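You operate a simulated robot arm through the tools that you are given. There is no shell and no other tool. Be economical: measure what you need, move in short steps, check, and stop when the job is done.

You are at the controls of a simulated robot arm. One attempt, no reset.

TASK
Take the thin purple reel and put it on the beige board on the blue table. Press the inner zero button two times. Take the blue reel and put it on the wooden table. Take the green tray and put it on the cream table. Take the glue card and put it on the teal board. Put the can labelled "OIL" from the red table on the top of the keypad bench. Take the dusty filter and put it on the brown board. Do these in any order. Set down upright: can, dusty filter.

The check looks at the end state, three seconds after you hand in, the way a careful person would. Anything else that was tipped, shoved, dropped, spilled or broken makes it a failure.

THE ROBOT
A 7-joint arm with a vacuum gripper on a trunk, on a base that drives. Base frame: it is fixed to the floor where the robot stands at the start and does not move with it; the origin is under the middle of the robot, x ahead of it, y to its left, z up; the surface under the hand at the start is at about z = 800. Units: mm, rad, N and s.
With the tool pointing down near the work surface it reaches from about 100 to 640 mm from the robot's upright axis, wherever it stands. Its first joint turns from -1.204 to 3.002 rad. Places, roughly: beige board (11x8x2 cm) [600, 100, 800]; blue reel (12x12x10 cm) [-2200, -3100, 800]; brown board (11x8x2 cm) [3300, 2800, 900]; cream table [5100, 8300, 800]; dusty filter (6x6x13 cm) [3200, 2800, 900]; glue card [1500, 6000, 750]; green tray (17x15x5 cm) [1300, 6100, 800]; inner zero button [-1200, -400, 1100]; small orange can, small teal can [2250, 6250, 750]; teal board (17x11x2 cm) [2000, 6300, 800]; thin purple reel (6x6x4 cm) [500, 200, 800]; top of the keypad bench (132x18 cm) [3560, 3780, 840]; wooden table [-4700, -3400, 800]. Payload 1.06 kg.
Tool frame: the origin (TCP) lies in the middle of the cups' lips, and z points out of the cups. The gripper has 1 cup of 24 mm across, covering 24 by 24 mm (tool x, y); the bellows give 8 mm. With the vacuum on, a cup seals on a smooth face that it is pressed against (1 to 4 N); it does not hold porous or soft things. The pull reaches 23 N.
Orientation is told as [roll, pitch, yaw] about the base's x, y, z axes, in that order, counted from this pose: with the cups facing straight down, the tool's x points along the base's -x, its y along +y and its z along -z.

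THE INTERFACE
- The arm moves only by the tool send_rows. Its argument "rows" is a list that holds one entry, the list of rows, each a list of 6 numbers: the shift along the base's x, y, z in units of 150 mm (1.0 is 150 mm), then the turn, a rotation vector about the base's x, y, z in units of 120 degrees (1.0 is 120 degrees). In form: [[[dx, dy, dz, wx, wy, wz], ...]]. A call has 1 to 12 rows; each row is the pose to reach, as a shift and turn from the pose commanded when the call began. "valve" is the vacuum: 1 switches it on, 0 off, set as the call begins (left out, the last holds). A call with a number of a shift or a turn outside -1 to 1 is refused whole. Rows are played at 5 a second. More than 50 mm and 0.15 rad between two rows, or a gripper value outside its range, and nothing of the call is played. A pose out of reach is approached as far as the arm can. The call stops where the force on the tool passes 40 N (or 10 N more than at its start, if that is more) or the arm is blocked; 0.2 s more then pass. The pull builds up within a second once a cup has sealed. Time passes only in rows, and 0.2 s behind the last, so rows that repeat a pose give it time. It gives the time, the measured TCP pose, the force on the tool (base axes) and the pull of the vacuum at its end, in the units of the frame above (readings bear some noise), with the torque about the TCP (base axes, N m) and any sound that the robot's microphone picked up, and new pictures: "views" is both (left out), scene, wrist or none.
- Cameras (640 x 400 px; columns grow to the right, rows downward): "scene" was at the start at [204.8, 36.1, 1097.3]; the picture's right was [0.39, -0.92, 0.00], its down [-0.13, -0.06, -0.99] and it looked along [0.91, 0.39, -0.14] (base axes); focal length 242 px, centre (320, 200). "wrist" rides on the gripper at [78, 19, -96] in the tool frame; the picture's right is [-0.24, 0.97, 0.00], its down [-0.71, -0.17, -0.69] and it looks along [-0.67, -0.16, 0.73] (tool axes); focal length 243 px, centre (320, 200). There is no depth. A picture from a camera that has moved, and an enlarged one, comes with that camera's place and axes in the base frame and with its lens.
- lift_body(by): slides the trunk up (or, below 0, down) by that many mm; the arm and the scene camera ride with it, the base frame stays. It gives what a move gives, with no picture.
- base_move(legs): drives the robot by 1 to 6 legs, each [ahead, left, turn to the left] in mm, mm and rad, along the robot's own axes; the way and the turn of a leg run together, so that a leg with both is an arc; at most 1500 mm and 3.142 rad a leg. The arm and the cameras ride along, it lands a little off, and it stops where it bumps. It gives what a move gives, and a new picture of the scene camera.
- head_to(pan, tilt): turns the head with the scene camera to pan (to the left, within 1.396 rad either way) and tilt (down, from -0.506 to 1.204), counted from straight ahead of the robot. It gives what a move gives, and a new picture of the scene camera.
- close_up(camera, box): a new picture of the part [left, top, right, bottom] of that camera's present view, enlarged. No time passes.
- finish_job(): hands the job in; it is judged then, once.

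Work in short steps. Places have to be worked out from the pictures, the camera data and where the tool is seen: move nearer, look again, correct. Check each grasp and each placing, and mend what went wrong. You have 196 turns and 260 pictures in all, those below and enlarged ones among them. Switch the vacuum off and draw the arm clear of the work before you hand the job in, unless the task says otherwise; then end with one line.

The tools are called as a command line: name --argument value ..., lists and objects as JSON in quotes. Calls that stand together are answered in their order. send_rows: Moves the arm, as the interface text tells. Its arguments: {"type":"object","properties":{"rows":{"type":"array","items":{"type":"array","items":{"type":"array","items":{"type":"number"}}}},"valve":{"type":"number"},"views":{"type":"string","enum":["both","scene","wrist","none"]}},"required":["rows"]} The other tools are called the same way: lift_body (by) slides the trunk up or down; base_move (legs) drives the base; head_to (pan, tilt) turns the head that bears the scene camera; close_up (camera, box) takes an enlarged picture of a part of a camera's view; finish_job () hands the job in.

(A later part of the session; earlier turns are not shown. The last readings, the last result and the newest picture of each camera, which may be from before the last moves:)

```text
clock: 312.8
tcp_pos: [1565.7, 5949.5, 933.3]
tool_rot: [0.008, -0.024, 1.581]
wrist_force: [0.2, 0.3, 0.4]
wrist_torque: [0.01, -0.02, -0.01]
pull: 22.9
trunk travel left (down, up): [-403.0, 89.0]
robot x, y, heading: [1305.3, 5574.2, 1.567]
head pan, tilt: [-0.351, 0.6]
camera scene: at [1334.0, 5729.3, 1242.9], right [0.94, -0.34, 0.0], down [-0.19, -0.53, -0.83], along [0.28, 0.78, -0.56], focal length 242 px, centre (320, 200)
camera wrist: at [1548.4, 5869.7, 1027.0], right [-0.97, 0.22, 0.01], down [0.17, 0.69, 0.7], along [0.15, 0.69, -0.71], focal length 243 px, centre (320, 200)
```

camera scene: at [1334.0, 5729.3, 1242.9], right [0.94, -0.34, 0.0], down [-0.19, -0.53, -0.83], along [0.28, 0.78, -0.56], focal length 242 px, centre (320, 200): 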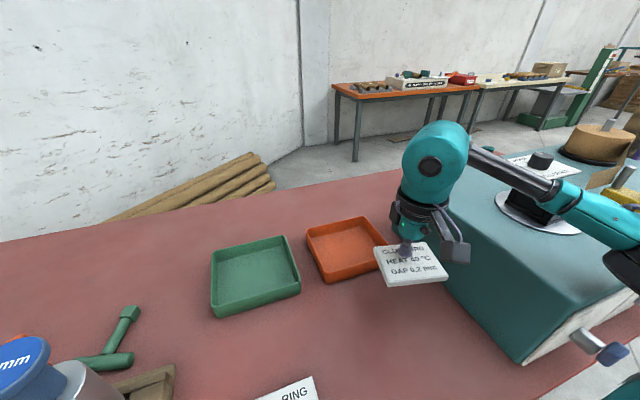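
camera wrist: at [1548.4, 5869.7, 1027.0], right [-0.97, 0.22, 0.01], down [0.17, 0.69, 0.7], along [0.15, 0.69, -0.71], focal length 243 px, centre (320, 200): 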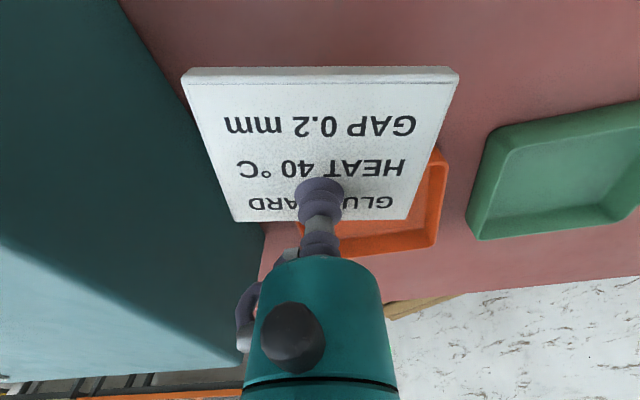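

The card is held. I'll raise the tool and back off, then go around the table's right end to find the teal board, the OIL can and the small cans.

send_rows --rows '[[[-0.1, -0.05, 0.25, 0, 0, 0], [-0.3, -0.1, 0.5, 0, 0, 0], [-0.6, -0.1, 0.75, 0, 0, 0], [-0.85, -0.1, 0.85, 0, 0, 0], [-1.0, -0.1, 0.85, 0, 0, 0], [-1.0, -0.1, 0.85, 0, 0, 0]]]' --views "none"

base_move --legs '[[-420, 0, 0], [0, -1450, 0], [450, 0, 0]]'

head_to --pan 0.7 --tilt 0.35

```text
refused: row 3 steps farther than a row can; nothing moved
```

```text
clock: 330.2
tcp_pos: [2998.6, 5996.6, 933.7]
tool_rot: [0.006, -0.026, 1.595]
wrist_force: [0.4, 0.3, -0.7]
wrist_torque: [0.0, 0.0, 0.0]
pull: 23.1
trunk travel left (down, up): [-403.0, 89.0]
robot x, y, heading: [2742.0, 5617.8, 1.588]
head pan, tilt: [-0.351, 0.6]
camera scene: at [2769.6, 5773.2, 1242.9], right [0.94, -0.33, 0.0], down [-0.19, -0.53, -0.82], along [0.27, 0.78, -0.57], focal length 242 px, centre (320, 200)
```

scene: 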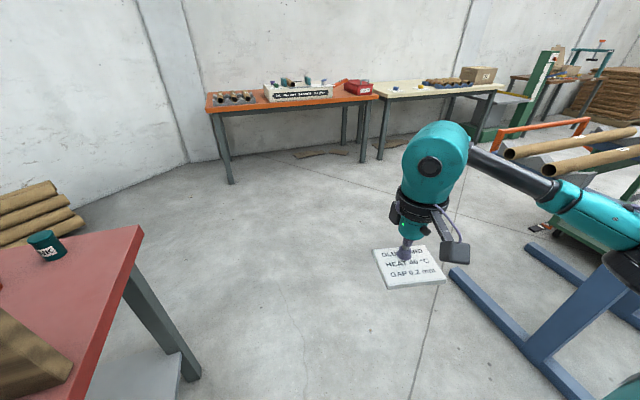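

```text
clock: 331.5
tcp_pos: [2998.8, 5997.7, 933.7]
tool_rot: [0.007, -0.024, 1.595]
wrist_force: [0.5, 0.0, -0.1]
wrist_torque: [0.0, -0.03, 0.01]
pull: 22.9
trunk travel left (down, up): [-403.0, 89.0]
robot x, y, heading: [2744.7, 5617.8, 1.587]
head pan, tilt: [0.7, 0.351]
camera scene: at [2679.5, 5759.8, 1265.7], right [0.76, 0.66, 0.0], down [0.23, -0.26, -0.94], along [-0.61, 0.71, -0.34], focal length 242 px, centre (320, 200)
```

scene: 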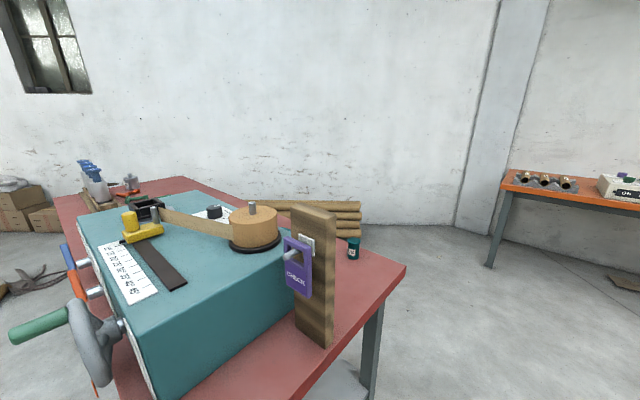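

A teal can stands at the back right of the red table. I'll drive north along its end to see behind the machine.

base_move --legs '[[850, 0, 0]]'

head_to --pan 1.39 --tilt 0.45

```text
clock: 336.0
tcp_pos: [2982.4, 6854.4, 932.9]
tool_rot: [0.006, -0.025, 1.598]
wrist_force: [0.1, 0.0, -0.8]
wrist_torque: [0.01, -0.04, 0.0]
pull: 23.0
trunk travel left (down, up): [-403.0, 89.0]
robot x, y, heading: [2727.4, 6474.0, 1.593]
head pan, tilt: [0.7, 0.351]
camera scene: at [2664.5, 6616.6, 1265.7], right [0.75, 0.66, 0.0], down [0.23, -0.26, -0.94], along [-0.62, 0.71, -0.34], focal length 242 px, centre (320, 200)
```

scene: 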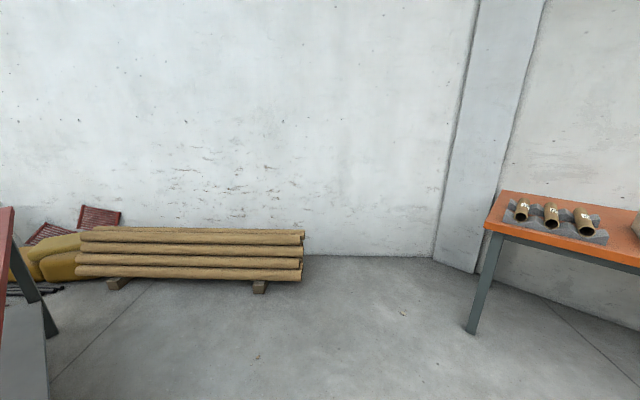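

```text
clock: 337.1
tcp_pos: [2983.6, 6854.1, 933.9]
tool_rot: [0.006, -0.023, 1.599]
wrist_force: [0.5, -0.5, 0.4]
wrist_torque: [0.01, -0.02, 0.02]
pull: 23.2
trunk travel left (down, up): [-403.0, 89.0]
robot x, y, heading: [2728.8, 6473.6, 1.593]
head pan, tilt: [1.389, 0.45]
camera scene: at [2635.1, 6561.3, 1256.5], right [0.16, 0.99, 0.0], down [0.43, -0.07, -0.9], along [-0.89, 0.15, -0.44], focal length 242 px, centre (320, 200)
```

scene: 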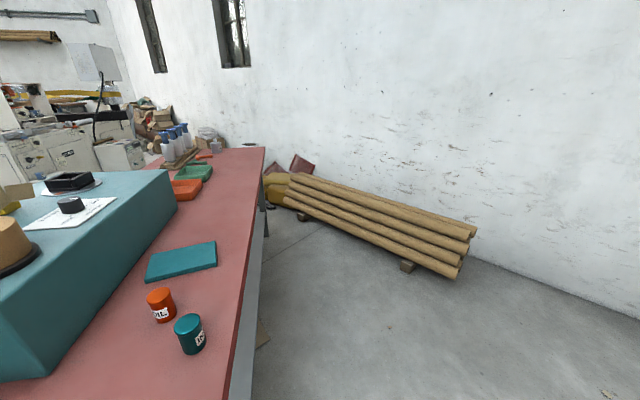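

Here it all is: the teal board near (2058,6272), the orange OIL can near (2228,6286) and the teal INK can near (2311,6367). I'll raise the tool and position behind the table, facing south.

send_rows --rows '[[[0, 0, 0.25, 0, 0, 0], [0, 0, 0.5, 0, 0, 0], [0, 0, 0.75, 0, 0, 0], [0, 0, 0.75, 0, 0, 0]]]' --views "none"

base_move --legs '[[260, 0, 0], [0, 620, 0], [0, 0, 3.115]]'

head_to --pan 0.0 --tilt 0.6

```text
clock: 338.1
tcp_pos: [2981.4, 6853.2, 1045.3]
tool_rot: [0.007, -0.025, 1.597]
wrist_force: [0.6, -0.5, -0.2]
wrist_torque: [0.01, -0.01, 0.03]
pull: 23.5
trunk travel left (down, up): [-403.0, 89.0]
robot x, y, heading: [2723.2, 6475.3, 1.59]
head pan, tilt: [1.389, 0.45]
```

```text
clock: 352.8
tcp_pos: [1834.6, 6337.9, 1046.1]
tool_rot: [0.007, -0.026, -1.552]
wrist_force: [-0.5, -0.5, -0.5]
wrist_torque: [0.02, 0.03, 0.0]
pull: 23.0
trunk travel left (down, up): [-403.0, 89.0]
robot x, y, heading: [2086.8, 6714.8, -1.563]
head pan, tilt: [1.389, 0.45]
camera scene: at [2180.6, 6625.5, 1256.5], right [-0.17, -0.99, 0.0], down [-0.43, 0.07, -0.9], along [0.89, -0.15, -0.44], focal length 242 px, centre (320, 200)
```

scene: 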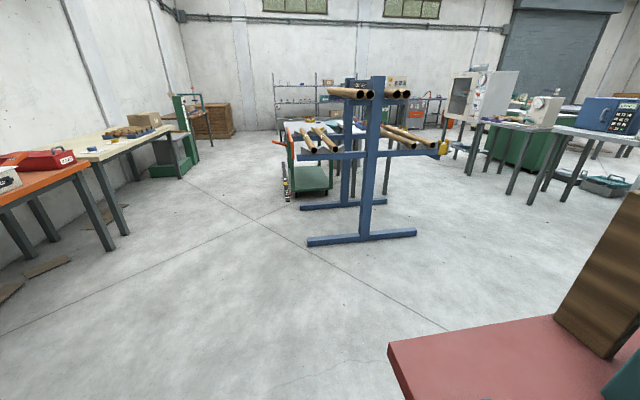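

```text
clock: 354.4
tcp_pos: [1834.3, 6335.8, 1045.6]
tool_rot: [0.007, -0.024, -1.553]
wrist_force: [-0.1, -0.1, -0.3]
wrist_torque: [-0.04, 0.04, 0.0]
pull: 22.8
trunk travel left (down, up): [-403.0, 89.0]
robot x, y, heading: [2093.0, 6711.5, -1.559]
head pan, tilt: [0.0, 0.6]
camera scene: at [2090.9, 6552.9, 1242.9], right [-1.0, -0.01, 0.0], down [-0.01, 0.56, -0.83], along [0.01, -0.83, -0.56], focal length 242 px, centre (320, 200)
```

scene: 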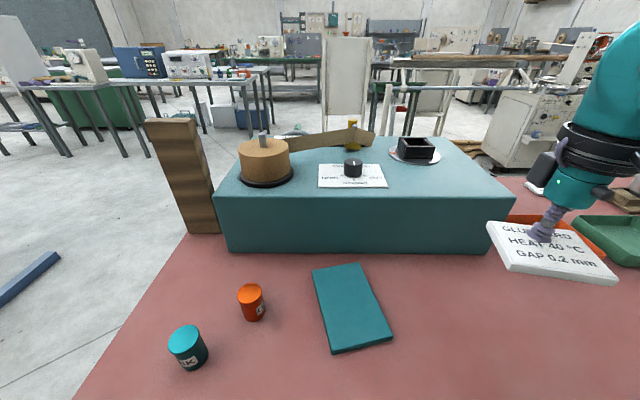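

The board's long axis lies mostly along y at about 102°, centred at about (2040,6275), while the card's long axis lies along x. I'll move toward the board while turning the card about -65° so it lines up.

send_rows --rows '[[[0.11, -0.03, 0, 0, 0, -0.065], [0.22, -0.06, 0, 0, 0, -0.13], [0.33, -0.09, 0, 0, 0, -0.195], [0.44, -0.12, 0, 0, 0, -0.26], [0.55, -0.15, 0, 0, 0, -0.325], [0.66, -0.18, 0, 0, 0, -0.39], [0.77, -0.21, 0, 0, 0, -0.455], [0.88, -0.24, 0, 0, 0, -0.52], [1.0, -0.27, 0, 0, 0, -0.54], [1.0, -0.27, 0, 0, 0, -0.54]]]' --views "none"

send_rows --rows '[[[0.2, -0.07, -0.15, 0, 0, 0], [0.375, -0.14, -0.4, 0, 0, 0], [0.375, -0.14, -0.7, 0, 0, 0], [0.375, -0.14, -0.9, 0, 0, 0], [0.375, -0.14, -0.9, 0, 0, 0]]]' --views "both"

```text
clock: 356.6
tcp_pos: [1984.6, 6295.7, 1045.1]
tool_rot: [0.008, -0.025, -2.683]
wrist_force: [0.0, 0.2, -0.6]
wrist_torque: [0.01, 0.01, -0.02]
pull: 22.9
trunk travel left (down, up): [-403.0, 89.0]
robot x, y, heading: [2088.0, 6714.8, -1.561]
head pan, tilt: [0.0, 0.6]
```

```text
clock: 357.8
tcp_pos: [2042.4, 6273.8, 909.5]
tool_rot: [0.007, -0.024, -2.681]
wrist_force: [0.2, -0.3, -0.7]
wrist_torque: [0.0, -0.01, -0.03]
pull: 23.1
trunk travel left (down, up): [-403.0, 89.0]
robot x, y, heading: [2091.1, 6712.6, -1.557]
head pan, tilt: [0.0, 0.6]
camera scene: at [2090.9, 6552.9, 1243.0], right [-1.0, -0.01, 0.0], down [-0.01, 0.56, -0.83], along [0.01, -0.83, -0.56], focal length 242 px, centre (320, 200)
camera wrist: at [2120.1, 6295.1, 1002.6], right [0.22, -0.98, 0.01], down [-0.7, -0.15, 0.7], along [-0.68, -0.16, -0.71], focal length 243 px, centre (320, 200)
```

scene: 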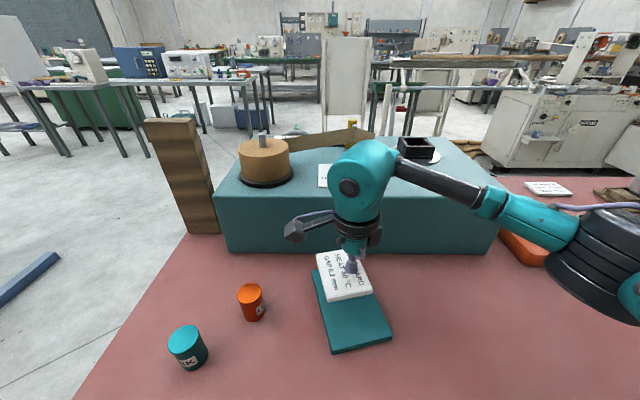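
wrist: 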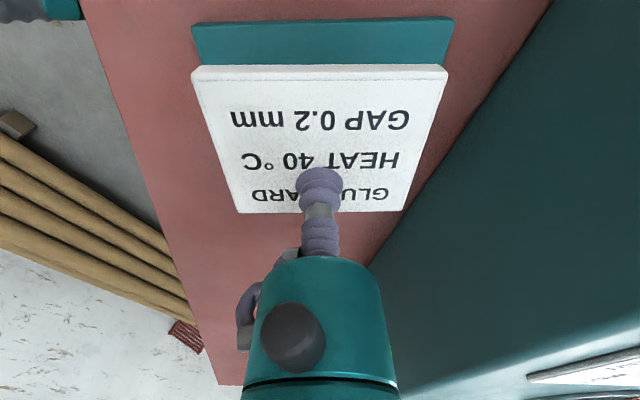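

The card is aligned and its centre matches the board's (2042,6271). I'll lower to contact in small steps at the end.

send_rows --rows '[[[0, -0.015, -0.2, 0, 0, 0], [0, -0.015, -0.4, 0, 0, 0], [0, -0.015, -0.48, 0, 0, 0], [0, -0.015, -0.505, 0, 0, 0], [0, -0.015, -0.525, 0, 0, 0], [0, -0.015, -0.54, 0, 0, 0], [0, -0.015, -0.55, 0, 0, 0], [0, -0.015, -0.55, 0, 0, 0]]]' --views "scene"

```text
clock: 359.6
tcp_pos: [2039.7, 6272.8, 828.8]
tool_rot: [0.005, -0.024, -2.683]
wrist_force: [-0.2, -0.5, 4.2]
wrist_torque: [0.0, 0.0, 0.02]
pull: 23.0
trunk travel left (down, up): [-403.0, 89.0]
robot x, y, heading: [2089.5, 6712.1, -1.565]
head pan, tilt: [0.0, 0.6]
camera scene: at [2090.8, 6553.1, 1243.0], right [-1.0, -0.01, 0.0], down [-0.01, 0.56, -0.83], along [0.01, -0.83, -0.56], focal length 242 px, centre (320, 200)
```

scene: 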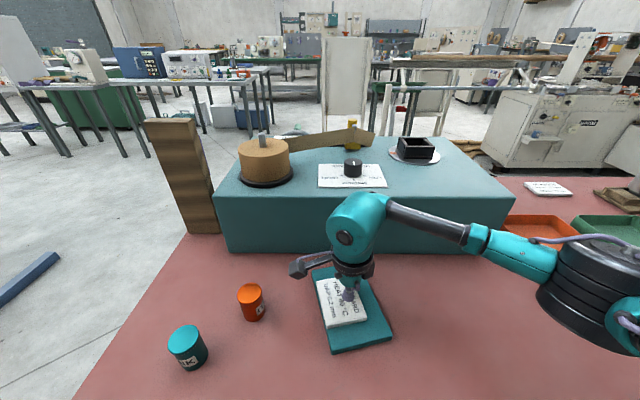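

It is in contact at 4 N and the card sits within the board. I'll release and lift.

send_rows --rows '[[[0, 0, 0, 0, 0, 0], [0, 0, 0, 0, 0, 0], [0, 0, 0, 0, 0, 0], [0, 0, 0.03, 0, 0, 0], [0, 0, 0.2, 0, 0, 0], [0, 0, 0.5, 0, 0, 0], [0, 0, 0.75, 0, 0, 0], [0, 0, 0.75, 0, 0, 0]]]' --valve 0 --views "both"

```text
clock: 361.4
tcp_pos: [2040.7, 6272.2, 941.8]
tool_rot: [0.005, -0.024, -2.683]
wrist_force: [0.2, -0.1, 0.4]
wrist_torque: [-0.01, 0.01, 0.03]
pull: 0.0
trunk travel left (down, up): [-403.0, 89.0]
robot x, y, heading: [2086.6, 6711.6, -1.561]
head pan, tilt: [0.0, 0.6]
camera scene: at [2090.8, 6552.9, 1242.9], right [-1.0, -0.01, 0.0], down [-0.01, 0.56, -0.83], along [0.01, -0.83, -0.56], focal length 242 px, centre (320, 200)
camera wrist: at [2120.2, 6293.2, 1034.5], right [0.22, -0.98, 0.01], down [-0.7, -0.15, 0.7], along [-0.68, -0.16, -0.71], focal length 243 px, centre (320, 200)
```

scene: 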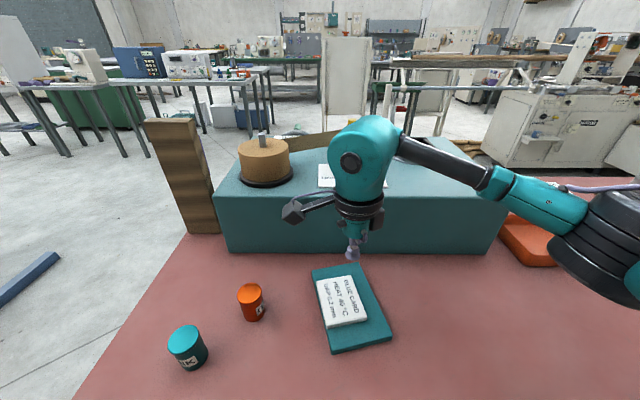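
wrist: 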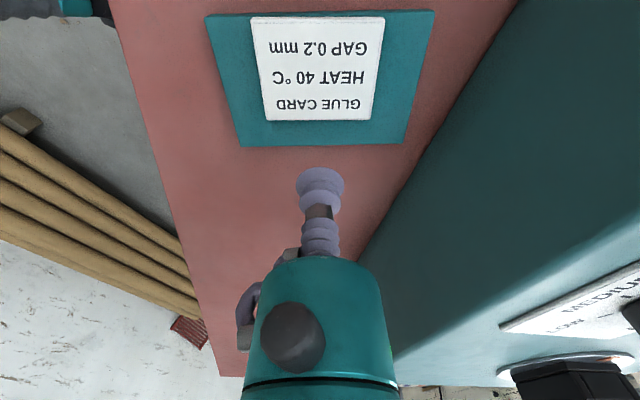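

The glue card is on the teal board. Next I'll check the labels on the two cans.

close_up --camera "scene" --box '[150, 270, 290, 380]'

```text
3.64 times, centred on (220, 325) of scene
camera zoom: at [2090.8, 6552.9, 1242.9], right [-1.0, -0.01, 0.0], down [-0.01, 0.56, -0.83], along [0.01, -0.83, -0.56], focal length 880 px, centre (684, -254)
```

zoom: 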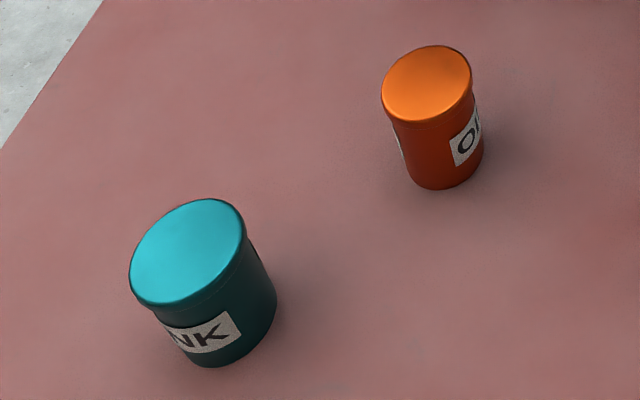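

Orange is the OIL can, at about (2218,6293) with its top at about 866. I'll move over it.

send_rows --rows '[[[0.25, 0.03, 0, 0, 0, 0], [0.5, 0.06, 0, 0, 0, 0], [0.75, 0.1, 0, 0, 0, 0], [0.98, 0.13, 0, 0, 0, 0], [0.98, 0.13, 0, 0, 0, 0]]]' --views "none"

send_rows --rows '[[[0.1, 0, 0, 0, 0, 0], [0.2, 0, -0.1, 0, 0, 0], [0.2, 0, -0.2, 0, 0, 0], [0.2, 0, -0.2, 0, 0, 0]]]' --valve 1 --views "both"

```text
clock: 362.6
tcp_pos: [2188.2, 6292.8, 939.6]
tool_rot: [0.007, -0.024, -2.683]
wrist_force: [0.4, 1.0, -0.8]
wrist_torque: [0.01, -0.02, 0.0]
pull: 0.1
trunk travel left (down, up): [-403.0, 89.0]
robot x, y, heading: [2091.8, 6713.4, -1.566]
head pan, tilt: [0.0, 0.6]
```

```text
clock: 363.6
tcp_pos: [2217.6, 6291.5, 909.6]
tool_rot: [0.006, -0.024, -2.682]
wrist_force: [0.3, 0.4, -0.3]
wrist_torque: [0.03, 0.03, 0.0]
pull: 0.0
trunk travel left (down, up): [-403.0, 89.0]
robot x, y, heading: [2088.7, 6715.9, -1.563]
head pan, tilt: [0.0, 0.6]
camera scene: at [2090.9, 6552.9, 1243.0], right [-1.0, -0.01, 0.0], down [-0.01, 0.56, -0.83], along [0.01, -0.83, -0.56], focal length 242 px, centre (320, 200)
camera wrist: at [2298.2, 6313.3, 1002.2], right [0.22, -0.98, 0.01], down [-0.7, -0.15, 0.7], along [-0.68, -0.16, -0.71], focal length 243 px, centre (320, 200)
```

scene: 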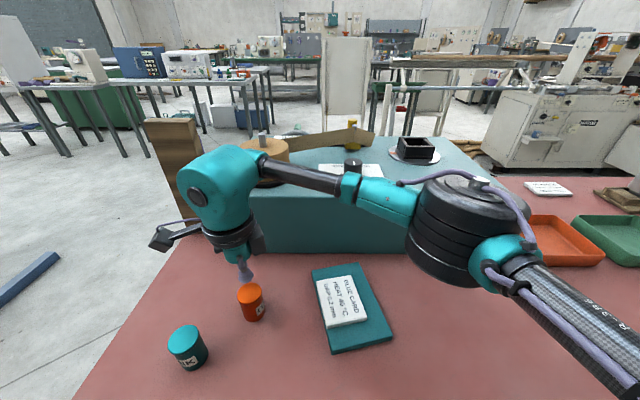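
wrist: 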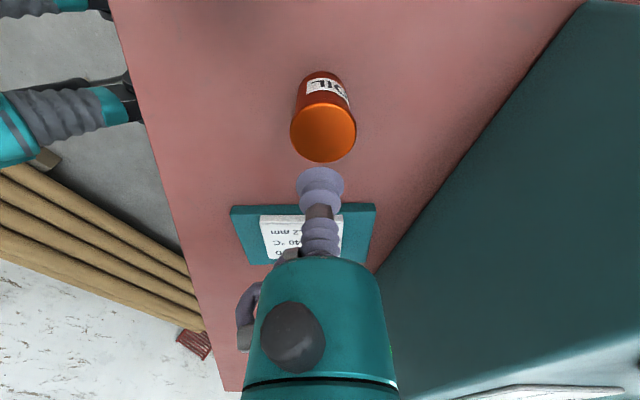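

The label reads OIL. I'll correct +5 mm in x and descend.

send_rows --rows '[[[0.03, 0.005, -0.12, 0, 0, 0], [0.03, 0.005, -0.22, 0, 0, 0], [0.03, 0.005, -0.245, 0, 0, 0], [0.03, 0.005, -0.265, 0, 0, 0], [0.03, 0.005, -0.28, 0, 0, 0], [0.03, 0.005, -0.295, 0, 0, 0], [0.03, 0.005, -0.31, 0, 0, 0], [0.03, 0.005, -0.31, 0, 0, 0], [0.03, 0.005, -0.31, 0, 0, 0]]]' --valve 1 --views "wrist"

```text
clock: 365.6
tcp_pos: [2222.4, 6293.5, 863.7]
tool_rot: [0.008, -0.026, -2.682]
wrist_force: [-0.2, 0.5, -0.3]
wrist_torque: [-0.02, 0.03, 0.01]
pull: 22.9
trunk travel left (down, up): [-403.0, 89.0]
robot x, y, heading: [2091.5, 6714.9, -1.564]
head pan, tilt: [0.0, 0.6]
camera wrist: at [2303.0, 6313.5, 956.4], right [0.22, -0.98, 0.01], down [-0.7, -0.15, 0.7], along [-0.68, -0.16, -0.71], focal length 243 px, centre (320, 200)
```

wrist: 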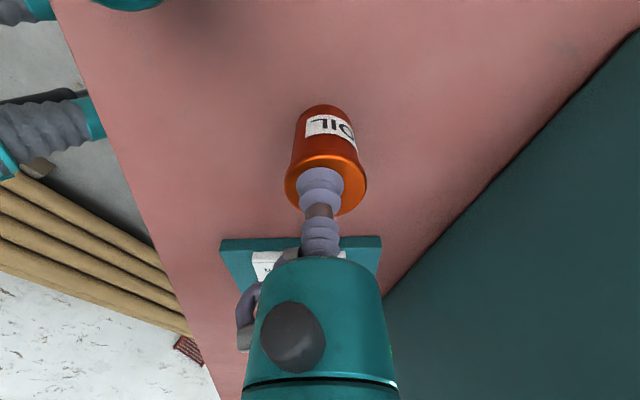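

The OIL can is sealed at 22.9 N. I'll lift it high and drive around the table's east end, south toward the keypad bench.

send_rows --rows '[[[0, 0, 0.1, 0, 0, 0], [0, 0, 0.4, 0, 0, 0], [0, 0, 0.7, 0, 0, 0], [0, 0, 1.0, 0, 0, 0], [0, 0, 1.0, 0, 0, 0]]]' --views "none"

send_rows --rows '[[[0, 0, 0.2, 0, 0, 0], [0, 0, 0.2, 0, 0, 0]]]' --views "wrist"

base_move --legs '[[0, 830, 0], [1300, 0, 0]]'

```text
clock: 366.8
tcp_pos: [2223.6, 6293.5, 1016.6]
tool_rot: [0.005, -0.024, -2.683]
wrist_force: [0.7, 0.7, -0.2]
wrist_torque: [0.0, -0.01, 0.01]
pull: 22.8
trunk travel left (down, up): [-403.0, 89.0]
robot x, y, heading: [2090.0, 6714.0, -1.561]
head pan, tilt: [0.0, 0.6]
```

```text
clock: 367.4
tcp_pos: [2222.0, 6293.9, 1046.0]
tool_rot: [0.006, -0.025, -2.682]
wrist_force: [0.0, 0.4, -0.9]
wrist_torque: [-0.03, 0.01, 0.0]
pull: 23.0
trunk travel left (down, up): [-403.0, 89.0]
robot x, y, heading: [2094.0, 6713.9, -1.562]
head pan, tilt: [0.0, 0.6]
camera wrist: at [2302.8, 6314.5, 1138.2], right [0.22, -0.98, 0.01], down [-0.7, -0.15, 0.7], along [-0.68, -0.16, -0.71], focal length 243 px, centre (320, 200)
```

wrist: 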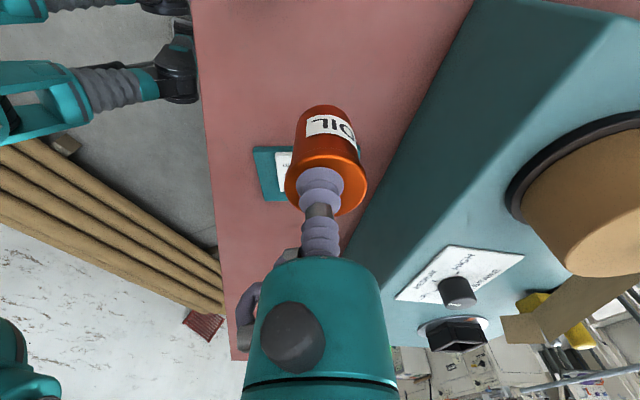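

```text
clock: 381.0
tcp_pos: [3053.6, 5005.9, 1045.9]
tool_rot: [0.006, -0.024, -2.679]
wrist_force: [0.8, 0.0, -0.3]
wrist_torque: [0.04, 0.0, 0.01]
pull: 23.0
trunk travel left (down, up): [-403.0, 89.0]
robot x, y, heading: [2920.5, 5423.0, -1.556]
head pan, tilt: [0.0, 0.6]
camera scene: at [2920.5, 5264.8, 1242.9], right [-1.0, -0.01, 0.0], down [-0.01, 0.57, -0.82], along [0.01, -0.82, -0.57], focal length 242 px, centre (320, 200)
```

scene: 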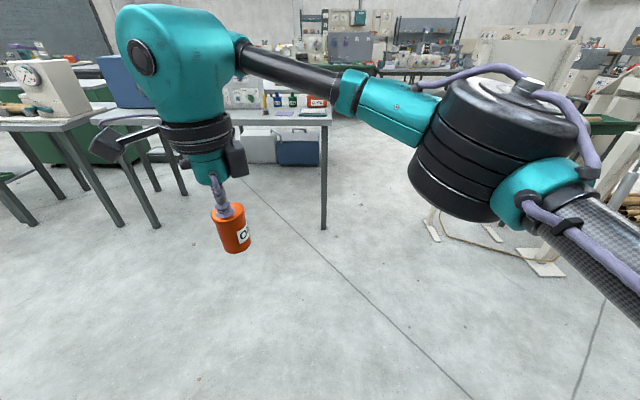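

The bench is ahead on the left. I'll shift left and closer for a look at its top.

base_move --legs '[[0, 500, 0], [650, 0, 0]]'

head_to --pan -0.2 --tilt 0.45

```text
clock: 389.1
tcp_pos: [3565.3, 4365.4, 1044.7]
tool_rot: [0.004, -0.025, -2.676]
wrist_force: [0.2, 0.3, -1.7]
wrist_torque: [0.06, 0.02, -0.03]
pull: 22.7
trunk travel left (down, up): [-403.0, 89.0]
robot x, y, heading: [3431.8, 4782.1, -1.554]
head pan, tilt: [0.0, 0.6]
camera scene: at [3431.9, 4623.0, 1242.9], right [-1.0, -0.02, 0.0], down [-0.01, 0.57, -0.82], along [0.01, -0.82, -0.57], focal length 242 px, centre (320, 200)
```

scene: 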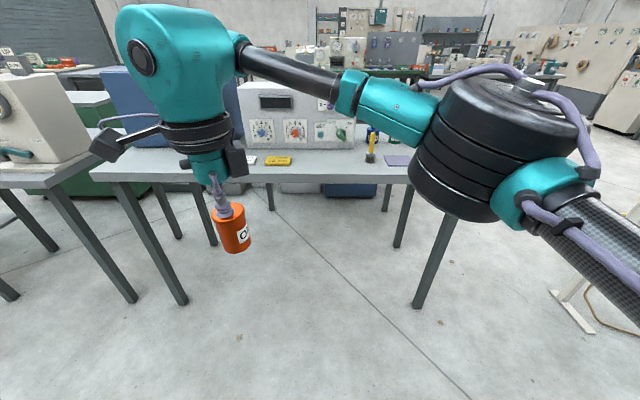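

```text
clock: 389.9
tcp_pos: [3566.1, 4364.0, 1044.1]
tool_rot: [0.008, -0.024, -2.674]
wrist_force: [-0.1, -0.1, -1.3]
wrist_torque: [0.02, 0.01, 0.02]
pull: 22.5
trunk travel left (down, up): [-403.0, 89.0]
robot x, y, heading: [3428.9, 4787.0, -1.552]
head pan, tilt: [-0.201, 0.45]
camera scene: at [3413.7, 4621.3, 1256.4], right [-0.98, 0.18, 0.0], down [0.08, 0.43, -0.9], along [-0.16, -0.89, -0.44], focal length 242 px, centre (320, 200)
```

scene: 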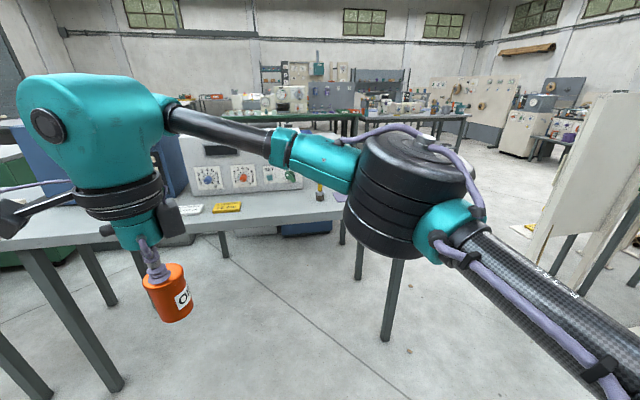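

There's a free gap on the strip around (3435,3790), between the yellow card and the blue/yellow tool. I'll drive so the can comes above it and check.

base_move --legs '[[0, -140, 0], [540, 0, -0.018]]'

head_to --pan 0.1 --tilt 0.6

send_rows --rows '[[[0, 0, 0, 0, 0, 0]]]' --views "wrist"

```text
clock: 394.4
tcp_pos: [3428.8, 3821.8, 1045.0]
tool_rot: [0.005, -0.026, -2.684]
wrist_force: [-0.4, -0.2, -2.2]
wrist_torque: [0.01, 0.0, -0.01]
pull: 22.9
trunk travel left (down, up): [-403.0, 89.0]
robot x, y, heading: [3298.0, 4240.3, -1.565]
head pan, tilt: [-0.201, 0.45]
camera scene: at [3279.6, 4079.0, 1256.4], right [-0.98, 0.19, 0.0], down [0.08, 0.43, -0.9], along [-0.17, -0.88, -0.44], focal length 242 px, centre (320, 200)
```

scene: 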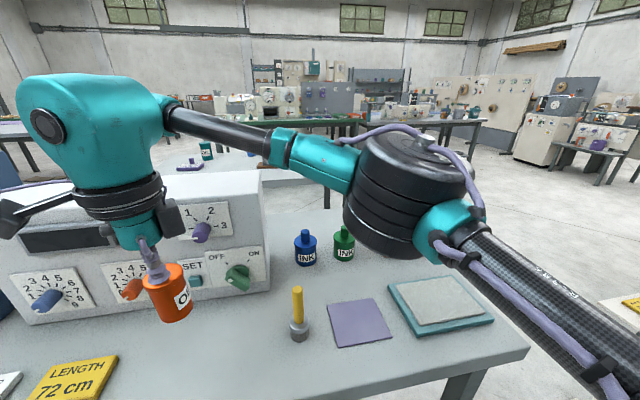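

```text
clock: 395.2
tcp_pos: [3428.0, 3821.4, 1045.2]
tool_rot: [0.006, -0.024, -2.688]
wrist_force: [-0.5, -0.2, -1.0]
wrist_torque: [0.01, 0.02, -0.03]
pull: 22.2
trunk travel left (down, up): [-403.0, 89.0]
robot x, y, heading: [3294.2, 4247.2, -1.564]
head pan, tilt: [0.099, 0.6]
camera scene: at [3306.6, 4081.6, 1243.0], right [-0.99, -0.1, 0.0], down [-0.06, 0.56, -0.83], along [0.09, -0.82, -0.56], focal length 242 px, centre (320, 200)
```

scene: 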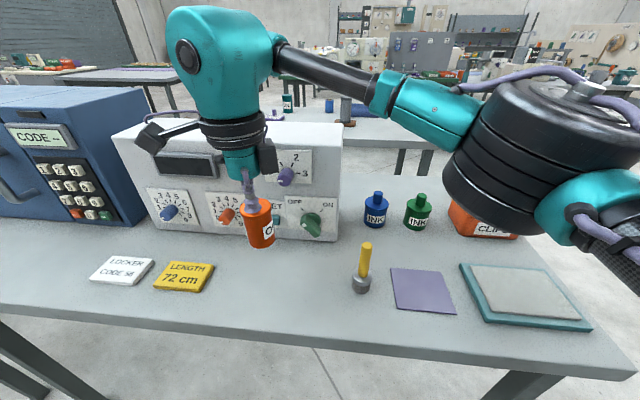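

```text
clock: 395.6
tcp_pos: [3427.8, 3821.5, 1044.5]
tool_rot: [0.006, -0.023, -2.688]
wrist_force: [0.0, 0.0, -1.4]
wrist_torque: [0.0, 0.04, -0.01]
pull: 22.8
trunk travel left (down, up): [-403.0, 89.0]
robot x, y, heading: [3297.8, 4244.5, -1.567]
head pan, tilt: [0.099, 0.6]
camera wrist: at [3508.7, 3841.9, 1137.9], right [0.22, -0.98, 0.01], down [-0.7, -0.15, 0.7], along [-0.68, -0.16, -0.71], focal length 243 px, centre (320, 200)
```

wrist: 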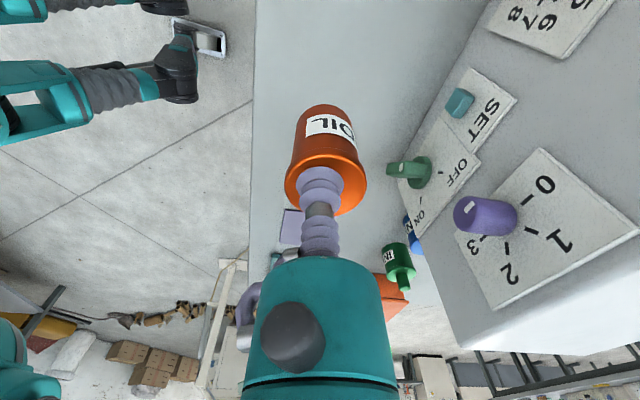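

The strip spans y 3666-3881 here and the spot is clear. I'll move 27 mm further in and lower to just above the top.

send_rows --rows '[[[0, -0.1, -0.1, 0, 0, 0], [0, -0.18, -0.35, 0, 0, 0], [0, -0.18, -0.6, 0, 0, 0], [0, -0.18, -0.75, 0, 0, 0], [0, -0.18, -0.8, 0, 0, 0], [0, -0.18, -0.8, 0, 0, 0]]]' --views "scene"

```text
clock: 397.1
tcp_pos: [3428.7, 3793.5, 925.1]
tool_rot: [0.007, -0.024, -2.685]
wrist_force: [0.0, 0.6, -0.7]
wrist_torque: [-0.03, 0.01, 0.0]
pull: 23.0
trunk travel left (down, up): [-403.0, 89.0]
robot x, y, heading: [3301.4, 4240.2, -1.565]
head pan, tilt: [0.099, 0.6]
camera scene: at [3306.7, 4081.6, 1242.9], right [-0.99, -0.1, 0.0], down [-0.06, 0.56, -0.83], along [0.09, -0.82, -0.56], focal length 242 px, centre (320, 200)
```

scene: 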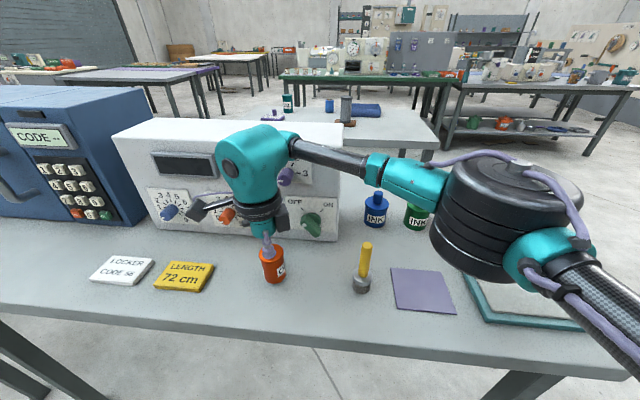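

I'm about 15 mm above the surface. I'll lower to contact.

send_rows --rows '[[[0, 0, -0.05, 0, 0, 0], [0, 0, -0.08, 0, 0, 0], [0, 0, -0.1, 0, 0, 0], [0, 0, -0.115, 0, 0, 0], [0, 0, -0.125, 0, 0, 0], [0, 0, -0.125, 0, 0, 0]]]' --views "none"

close_up --camera "scene" --box '[220, 210, 340, 310]'

```text
clock: 398.4
tcp_pos: [3429.0, 3794.5, 907.6]
tool_rot: [0.009, -0.026, -2.685]
wrist_force: [-2.3, -3.7, 18.9]
wrist_torque: [-0.03, -0.06, 0.01]
pull: 22.9
trunk travel left (down, up): [-403.0, 89.0]
robot x, y, heading: [3298.6, 4244.0, -1.568]
head pan, tilt: [0.099, 0.6]
```

```text
4.00 times, centred on (280, 260) of scene
camera zoom: at [3306.1, 4082.4, 1243.1], right [-0.99, -0.1, 0.0], down [-0.06, 0.56, -0.83], along [0.09, -0.82, -0.56], focal length 968 px, centre (480, -40)
```

zoom: 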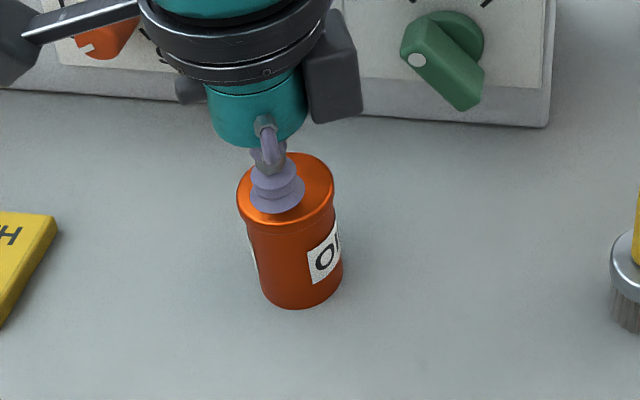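

The can is standing upright on the bench top with 19 N of contact. I'll release and rise.

send_rows --rows '[[[0, 0, 0.015, 0, 0, 0], [0, 0, 0.02, 0, 0, 0], [0, 0, 0.02, 0, 0, 0], [0, 0, 0.02, 0, 0, 0], [0, 0, 0.1, 0, 0, 0], [0, 0, 0.35, 0, 0, 0], [0, 0, 0.65, 0, 0, 0], [0, 0.1, 0.9, 0, 0, 0], [0, 0.1, 0.9, 0, 0, 0]]]' --valve 0 --views "scene"

```text
clock: 400.4
tcp_pos: [3428.4, 3810.5, 1042.4]
tool_rot: [0.007, -0.024, -2.687]
wrist_force: [0.0, 0.3, 0.6]
wrist_torque: [0.02, -0.03, 0.0]
pull: 0.1
trunk travel left (down, up): [-403.0, 89.0]
robot x, y, heading: [3299.8, 4241.7, -1.565]
head pan, tilt: [0.099, 0.6]
camera scene: at [3306.7, 4081.6, 1242.9], right [-0.99, -0.1, 0.0], down [-0.06, 0.56, -0.83], along [0.09, -0.82, -0.56], focal length 242 px, centre (320, 200)
```

scene: 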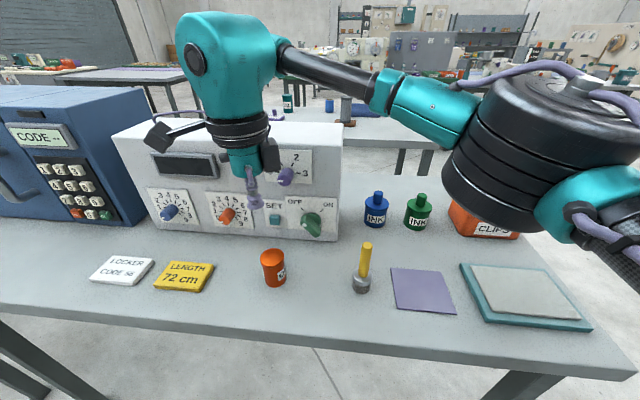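

The OIL can is upright on the bench. Next is the green tray: I'll back away, go west and turn to face the red table from its front again.

base_move --legs '[[-760, 0, 0], [0, -700, 0], [0, 0, 3.136], [0, 1290, 0], [400, 0, 0]]'

send_rows --rows '[[[0, 0, 0, 0, 0, 0.07], [0, 0, 0, 0, 0, 0.14], [0, 0, 0, 0, 0, 0.21], [0, 0, 0, 0, 0, 0.28], [0, 0, 0, 0, 0, 0.35], [0, 0, 0, 0, 0, 0.42], [0, 0, 0, 0, 0, 0.49], [0, 0, 0, 0, 0, 0.54], [0, 0, 0, 0, 0, 0.54]]]' --views "none"

head_to --pan 0.1 --tilt 0.5

```text
clock: 431.5
tcp_pos: [1115.2, 5723.8, 1041.6]
tool_rot: [0.005, -0.025, 0.518]
wrist_force: [-0.2, -0.2, -0.1]
wrist_torque: [-0.02, -0.01, -0.01]
pull: 0.1
trunk travel left (down, up): [-403.0, 89.0]
robot x, y, heading: [1274.3, 5302.9, 1.634]
head pan, tilt: [0.099, 0.6]
camera scene: at [1251.7, 5459.3, 1242.9], right [0.99, 0.17, 0.0], down [0.09, -0.56, -0.82], along [-0.14, 0.81, -0.57], focal length 242 px, centre (320, 200)
```

scene: 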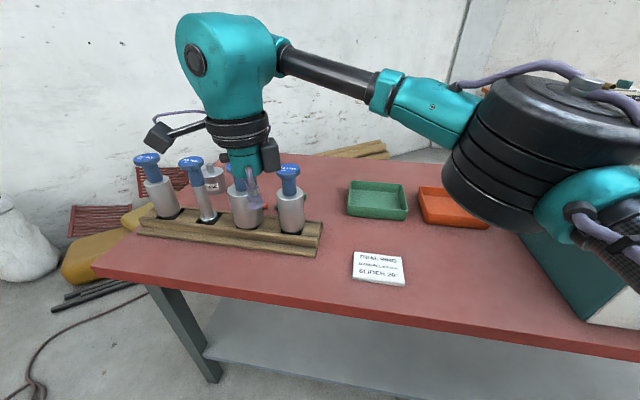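

```text
clock: 433.5
tcp_pos: [1115.3, 5722.8, 1042.2]
tool_rot: [0.007, -0.024, 1.649]
wrist_force: [-0.5, 0.1, -0.1]
wrist_torque: [-0.01, -0.02, 0.02]
pull: 0.1
trunk travel left (down, up): [-403.0, 89.0]
robot x, y, heading: [1272.4, 5302.5, 1.636]
head pan, tilt: [0.099, 0.6]
```

```text
clock: 434.2
tcp_pos: [1115.7, 5722.7, 1041.8]
tool_rot: [0.007, -0.026, 1.649]
wrist_force: [0.6, 0.3, -0.3]
wrist_torque: [0.0, 0.0, 0.02]
pull: 0.0
trunk travel left (down, up): [-403.0, 89.0]
robot x, y, heading: [1272.1, 5297.4, 1.64]
head pan, tilt: [0.099, 0.499]
camera scene: at [1251.3, 5461.4, 1252.0], right [0.99, 0.17, 0.0], down [0.08, -0.47, -0.88], along [-0.15, 0.87, -0.48], focal length 242 px, centre (320, 200)
```

scene: 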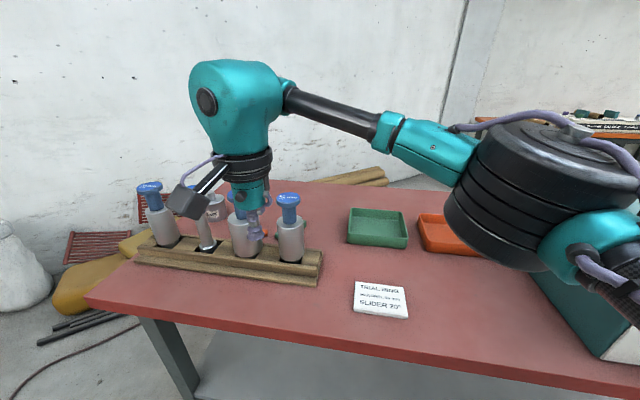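

The tray is at about (1320,6117). I'll straighten up, move in close, and bring the tool over it.

base_move --legs '[[0, 0, -0.066], [0, -45, 0], [222, 0, 0]]'

send_rows --rows '[[[0.25, 0.0, 0, 0, 0, 0], [0.5, 0.1, 0, 0, 0, 0], [0.75, 0.3, 0, 0, 0, 0], [0.9, 0.5, 0, 0, 0, 0], [1.0, 0.7, 0, 0, 0, 0], [1.0, 0.9, -0.1, 0, 0, 0], [1.0, 1.0, -0.2, 0, 0, 0], [1.0, 1.0, -0.2, 0, 0, 0]]]' --views "both"

```text
clock: 437.0
tcp_pos: [1186.9, 5956.4, 1041.1]
tool_rot: [0.007, -0.024, 1.585]
wrist_force: [-0.7, 0.4, 0.0]
wrist_torque: [-0.01, 0.01, 0.02]
pull: 0.1
trunk travel left (down, up): [-403.0, 89.0]
robot x, y, heading: [1316.0, 5521.7, 1.577]
head pan, tilt: [0.099, 0.499]
camera scene: at [1305.7, 5686.9, 1251.9], right [0.99, 0.1, 0.0], down [0.05, -0.48, -0.88], along [-0.09, 0.87, -0.48], focal length 242 px, centre (320, 200)
```

scene: 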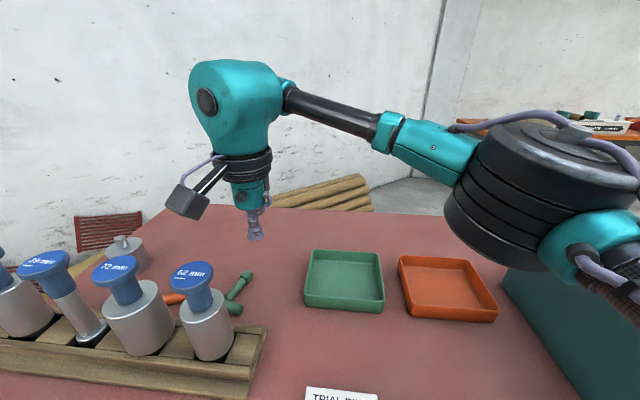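

```text
clock: 438.8
tcp_pos: [1337.2, 6106.3, 1010.0]
tool_rot: [0.006, -0.027, 1.585]
wrist_force: [-0.4, 0.6, 0.0]
wrist_torque: [0.0, 0.03, 0.0]
pull: 0.1
trunk travel left (down, up): [-403.0, 89.0]
robot x, y, heading: [1315.5, 5521.5, 1.579]
head pan, tilt: [0.099, 0.499]
camera scene: at [1305.8, 5686.2, 1252.0], right [0.99, 0.1, 0.0], down [0.05, -0.48, -0.88], along [-0.09, 0.87, -0.48], focal length 242 px, centre (320, 200)
camera wrist: at [1319.9, 6027.2, 1102.8], right [-0.97, 0.22, 0.01], down [0.17, 0.69, 0.7], along [0.15, 0.69, -0.71], focal length 243 px, centre (320, 200)
```

scene: 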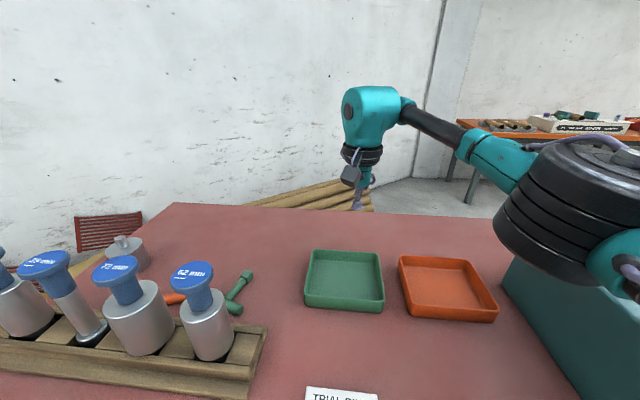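
wrist: 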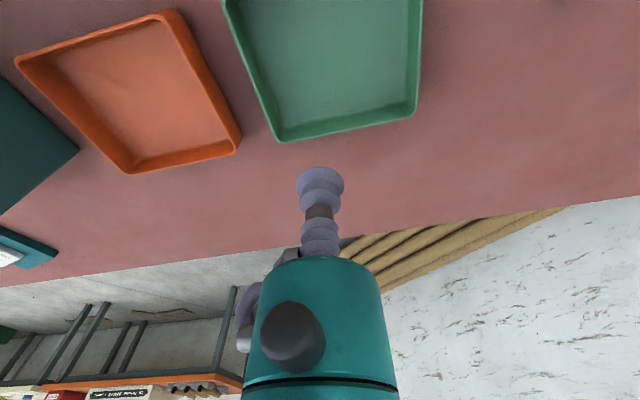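

The tray's centre is (1320,6089). I'll align above it and lower to about 870.

send_rows --rows '[[[-0.06, -0.06, -0.2, 0, 0, 0], [-0.115, -0.115, -0.45, 0, 0, 0], [-0.115, -0.115, -0.7, 0, 0, 0], [-0.115, -0.115, -0.93, 0, 0, 0], [-0.115, -0.115, -0.93, 0, 0, 0]]]' --valve 1 --views "both"

```text
clock: 440.0
tcp_pos: [1319.1, 6089.1, 872.4]
tool_rot: [0.007, -0.025, 1.586]
wrist_force: [0.0, 0.1, 0.1]
wrist_torque: [0.03, -0.01, 0.01]
pull: 0.1
trunk travel left (down, up): [-403.0, 89.0]
robot x, y, heading: [1317.2, 5523.8, 1.574]
head pan, tilt: [0.099, 0.499]
camera scene: at [1305.7, 5686.2, 1252.1], right [0.99, 0.1, 0.0], down [0.05, -0.48, -0.88], along [-0.09, 0.87, -0.48], focal length 242 px, centre (320, 200)
camera wrist: at [1302.1, 6009.6, 965.0], right [-0.97, 0.22, 0.01], down [0.17, 0.69, 0.7], along [0.15, 0.69, -0.71], focal length 243 px, centre (320, 200)
```

scene: 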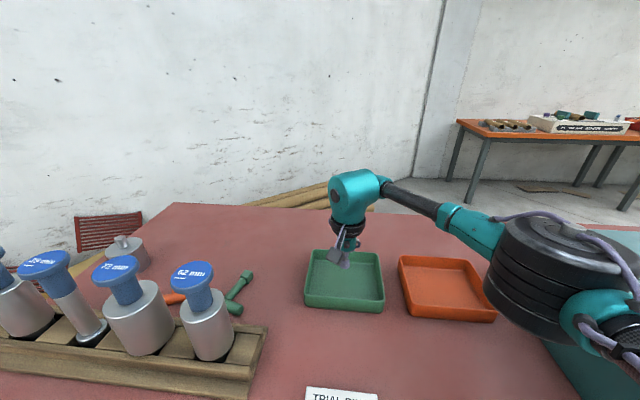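
wrist: 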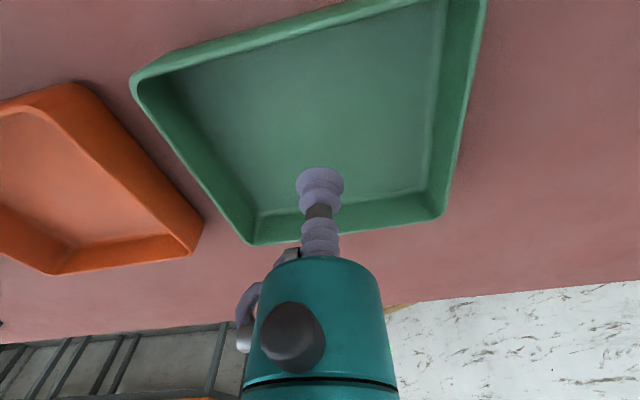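

The floor centre is near (1320,6097). I'll nudge +8 mm in y and descend inside the tray to its floor.

send_rows --rows '[[[0, 0.055, -0.2, 0, 0, 0], [0, 0.055, -0.36, 0, 0, 0], [0, 0.055, -0.4, 0, 0, 0], [0, 0.055, -0.42, 0, 0, 0], [0, 0.055, -0.435, 0, 0, 0], [0, 0.055, -0.45, 0, 0, 0], [0, 0.055, -0.465, 0, 0, 0], [0, 0.055, -0.475, 0, 0, 0], [0, 0.055, -0.475, 0, 0, 0], [0, 0.055, -0.475, 0, 0, 0]]]' --valve 1 --views "wrist"

```text
clock: 442.2
tcp_pos: [1319.4, 6096.7, 801.1]
tool_rot: [0.008, -0.027, 1.583]
wrist_force: [1.0, 6.9, 16.1]
wrist_torque: [-0.16, -0.07, 0.01]
pull: 23.0
trunk travel left (down, up): [-403.0, 89.0]
robot x, y, heading: [1316.7, 5525.3, 1.573]
head pan, tilt: [0.099, 0.499]
camera wrist: at [1301.7, 6016.7, 894.2], right [-0.97, 0.22, 0.01], down [0.17, 0.69, 0.7], along [0.15, 0.69, -0.71], focal length 243 px, centre (320, 200)
```

wrist: 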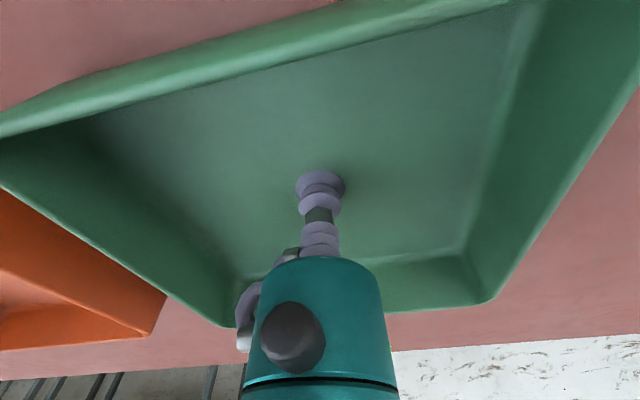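

The tray is sealed at 23 N. I'll lift it straight up.

send_rows --rows '[[[0, 0, 0.06, 0, 0, 0], [0, 0, 0.2, 0, 0, 0], [0, 0, 0.45, 0, 0, 0], [0, 0, 0.7, 0, 0, 0], [0, 0, 0.95, 0, 0, 0], [0, 0, 0.95, 0, 0, 0]]]' --views "none"

send_rows --rows '[[[0, -0.1, 0.25, 0, 0, 0], [0, -0.3, 0.5, 0, 0, 0], [0, -0.55, 0.6, 0, 0, 0], [0, -0.8, 0.6, 0, 0, 0], [0, -0.8, 0.6, 0, 0, 0]]]' --views "scene"

```text
clock: 443.6
tcp_pos: [1321.6, 6096.8, 943.1]
tool_rot: [0.006, -0.026, 1.585]
wrist_force: [0.3, 0.6, -1.5]
wrist_torque: [0.03, 0.02, 0.01]
pull: 23.2
trunk travel left (down, up): [-403.0, 89.0]
robot x, y, heading: [1313.7, 5522.0, 1.573]
head pan, tilt: [0.099, 0.499]
```

```text
clock: 444.8
tcp_pos: [1320.3, 5975.1, 1031.5]
tool_rot: [0.008, -0.025, 1.582]
wrist_force: [0.0, -0.1, -1.8]
wrist_torque: [0.0, 0.0, 0.0]
pull: 23.4
trunk travel left (down, up): [-403.0, 89.0]
robot x, y, heading: [1316.7, 5525.0, 1.577]
head pan, tilt: [0.099, 0.499]
camera scene: at [1305.7, 5686.5, 1252.0], right [0.99, 0.1, 0.0], down [0.05, -0.48, -0.88], along [-0.09, 0.87, -0.48], focal length 242 px, centre (320, 200)
```

scene: 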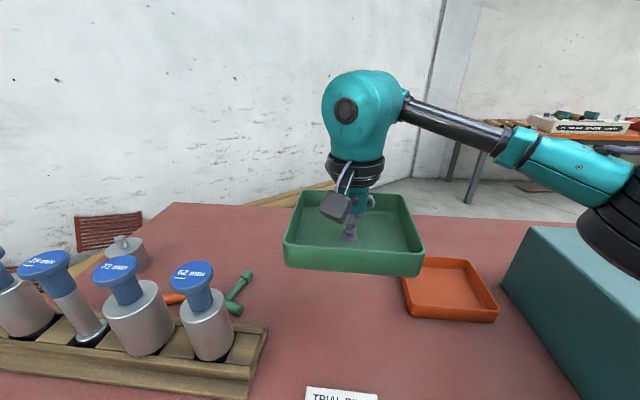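

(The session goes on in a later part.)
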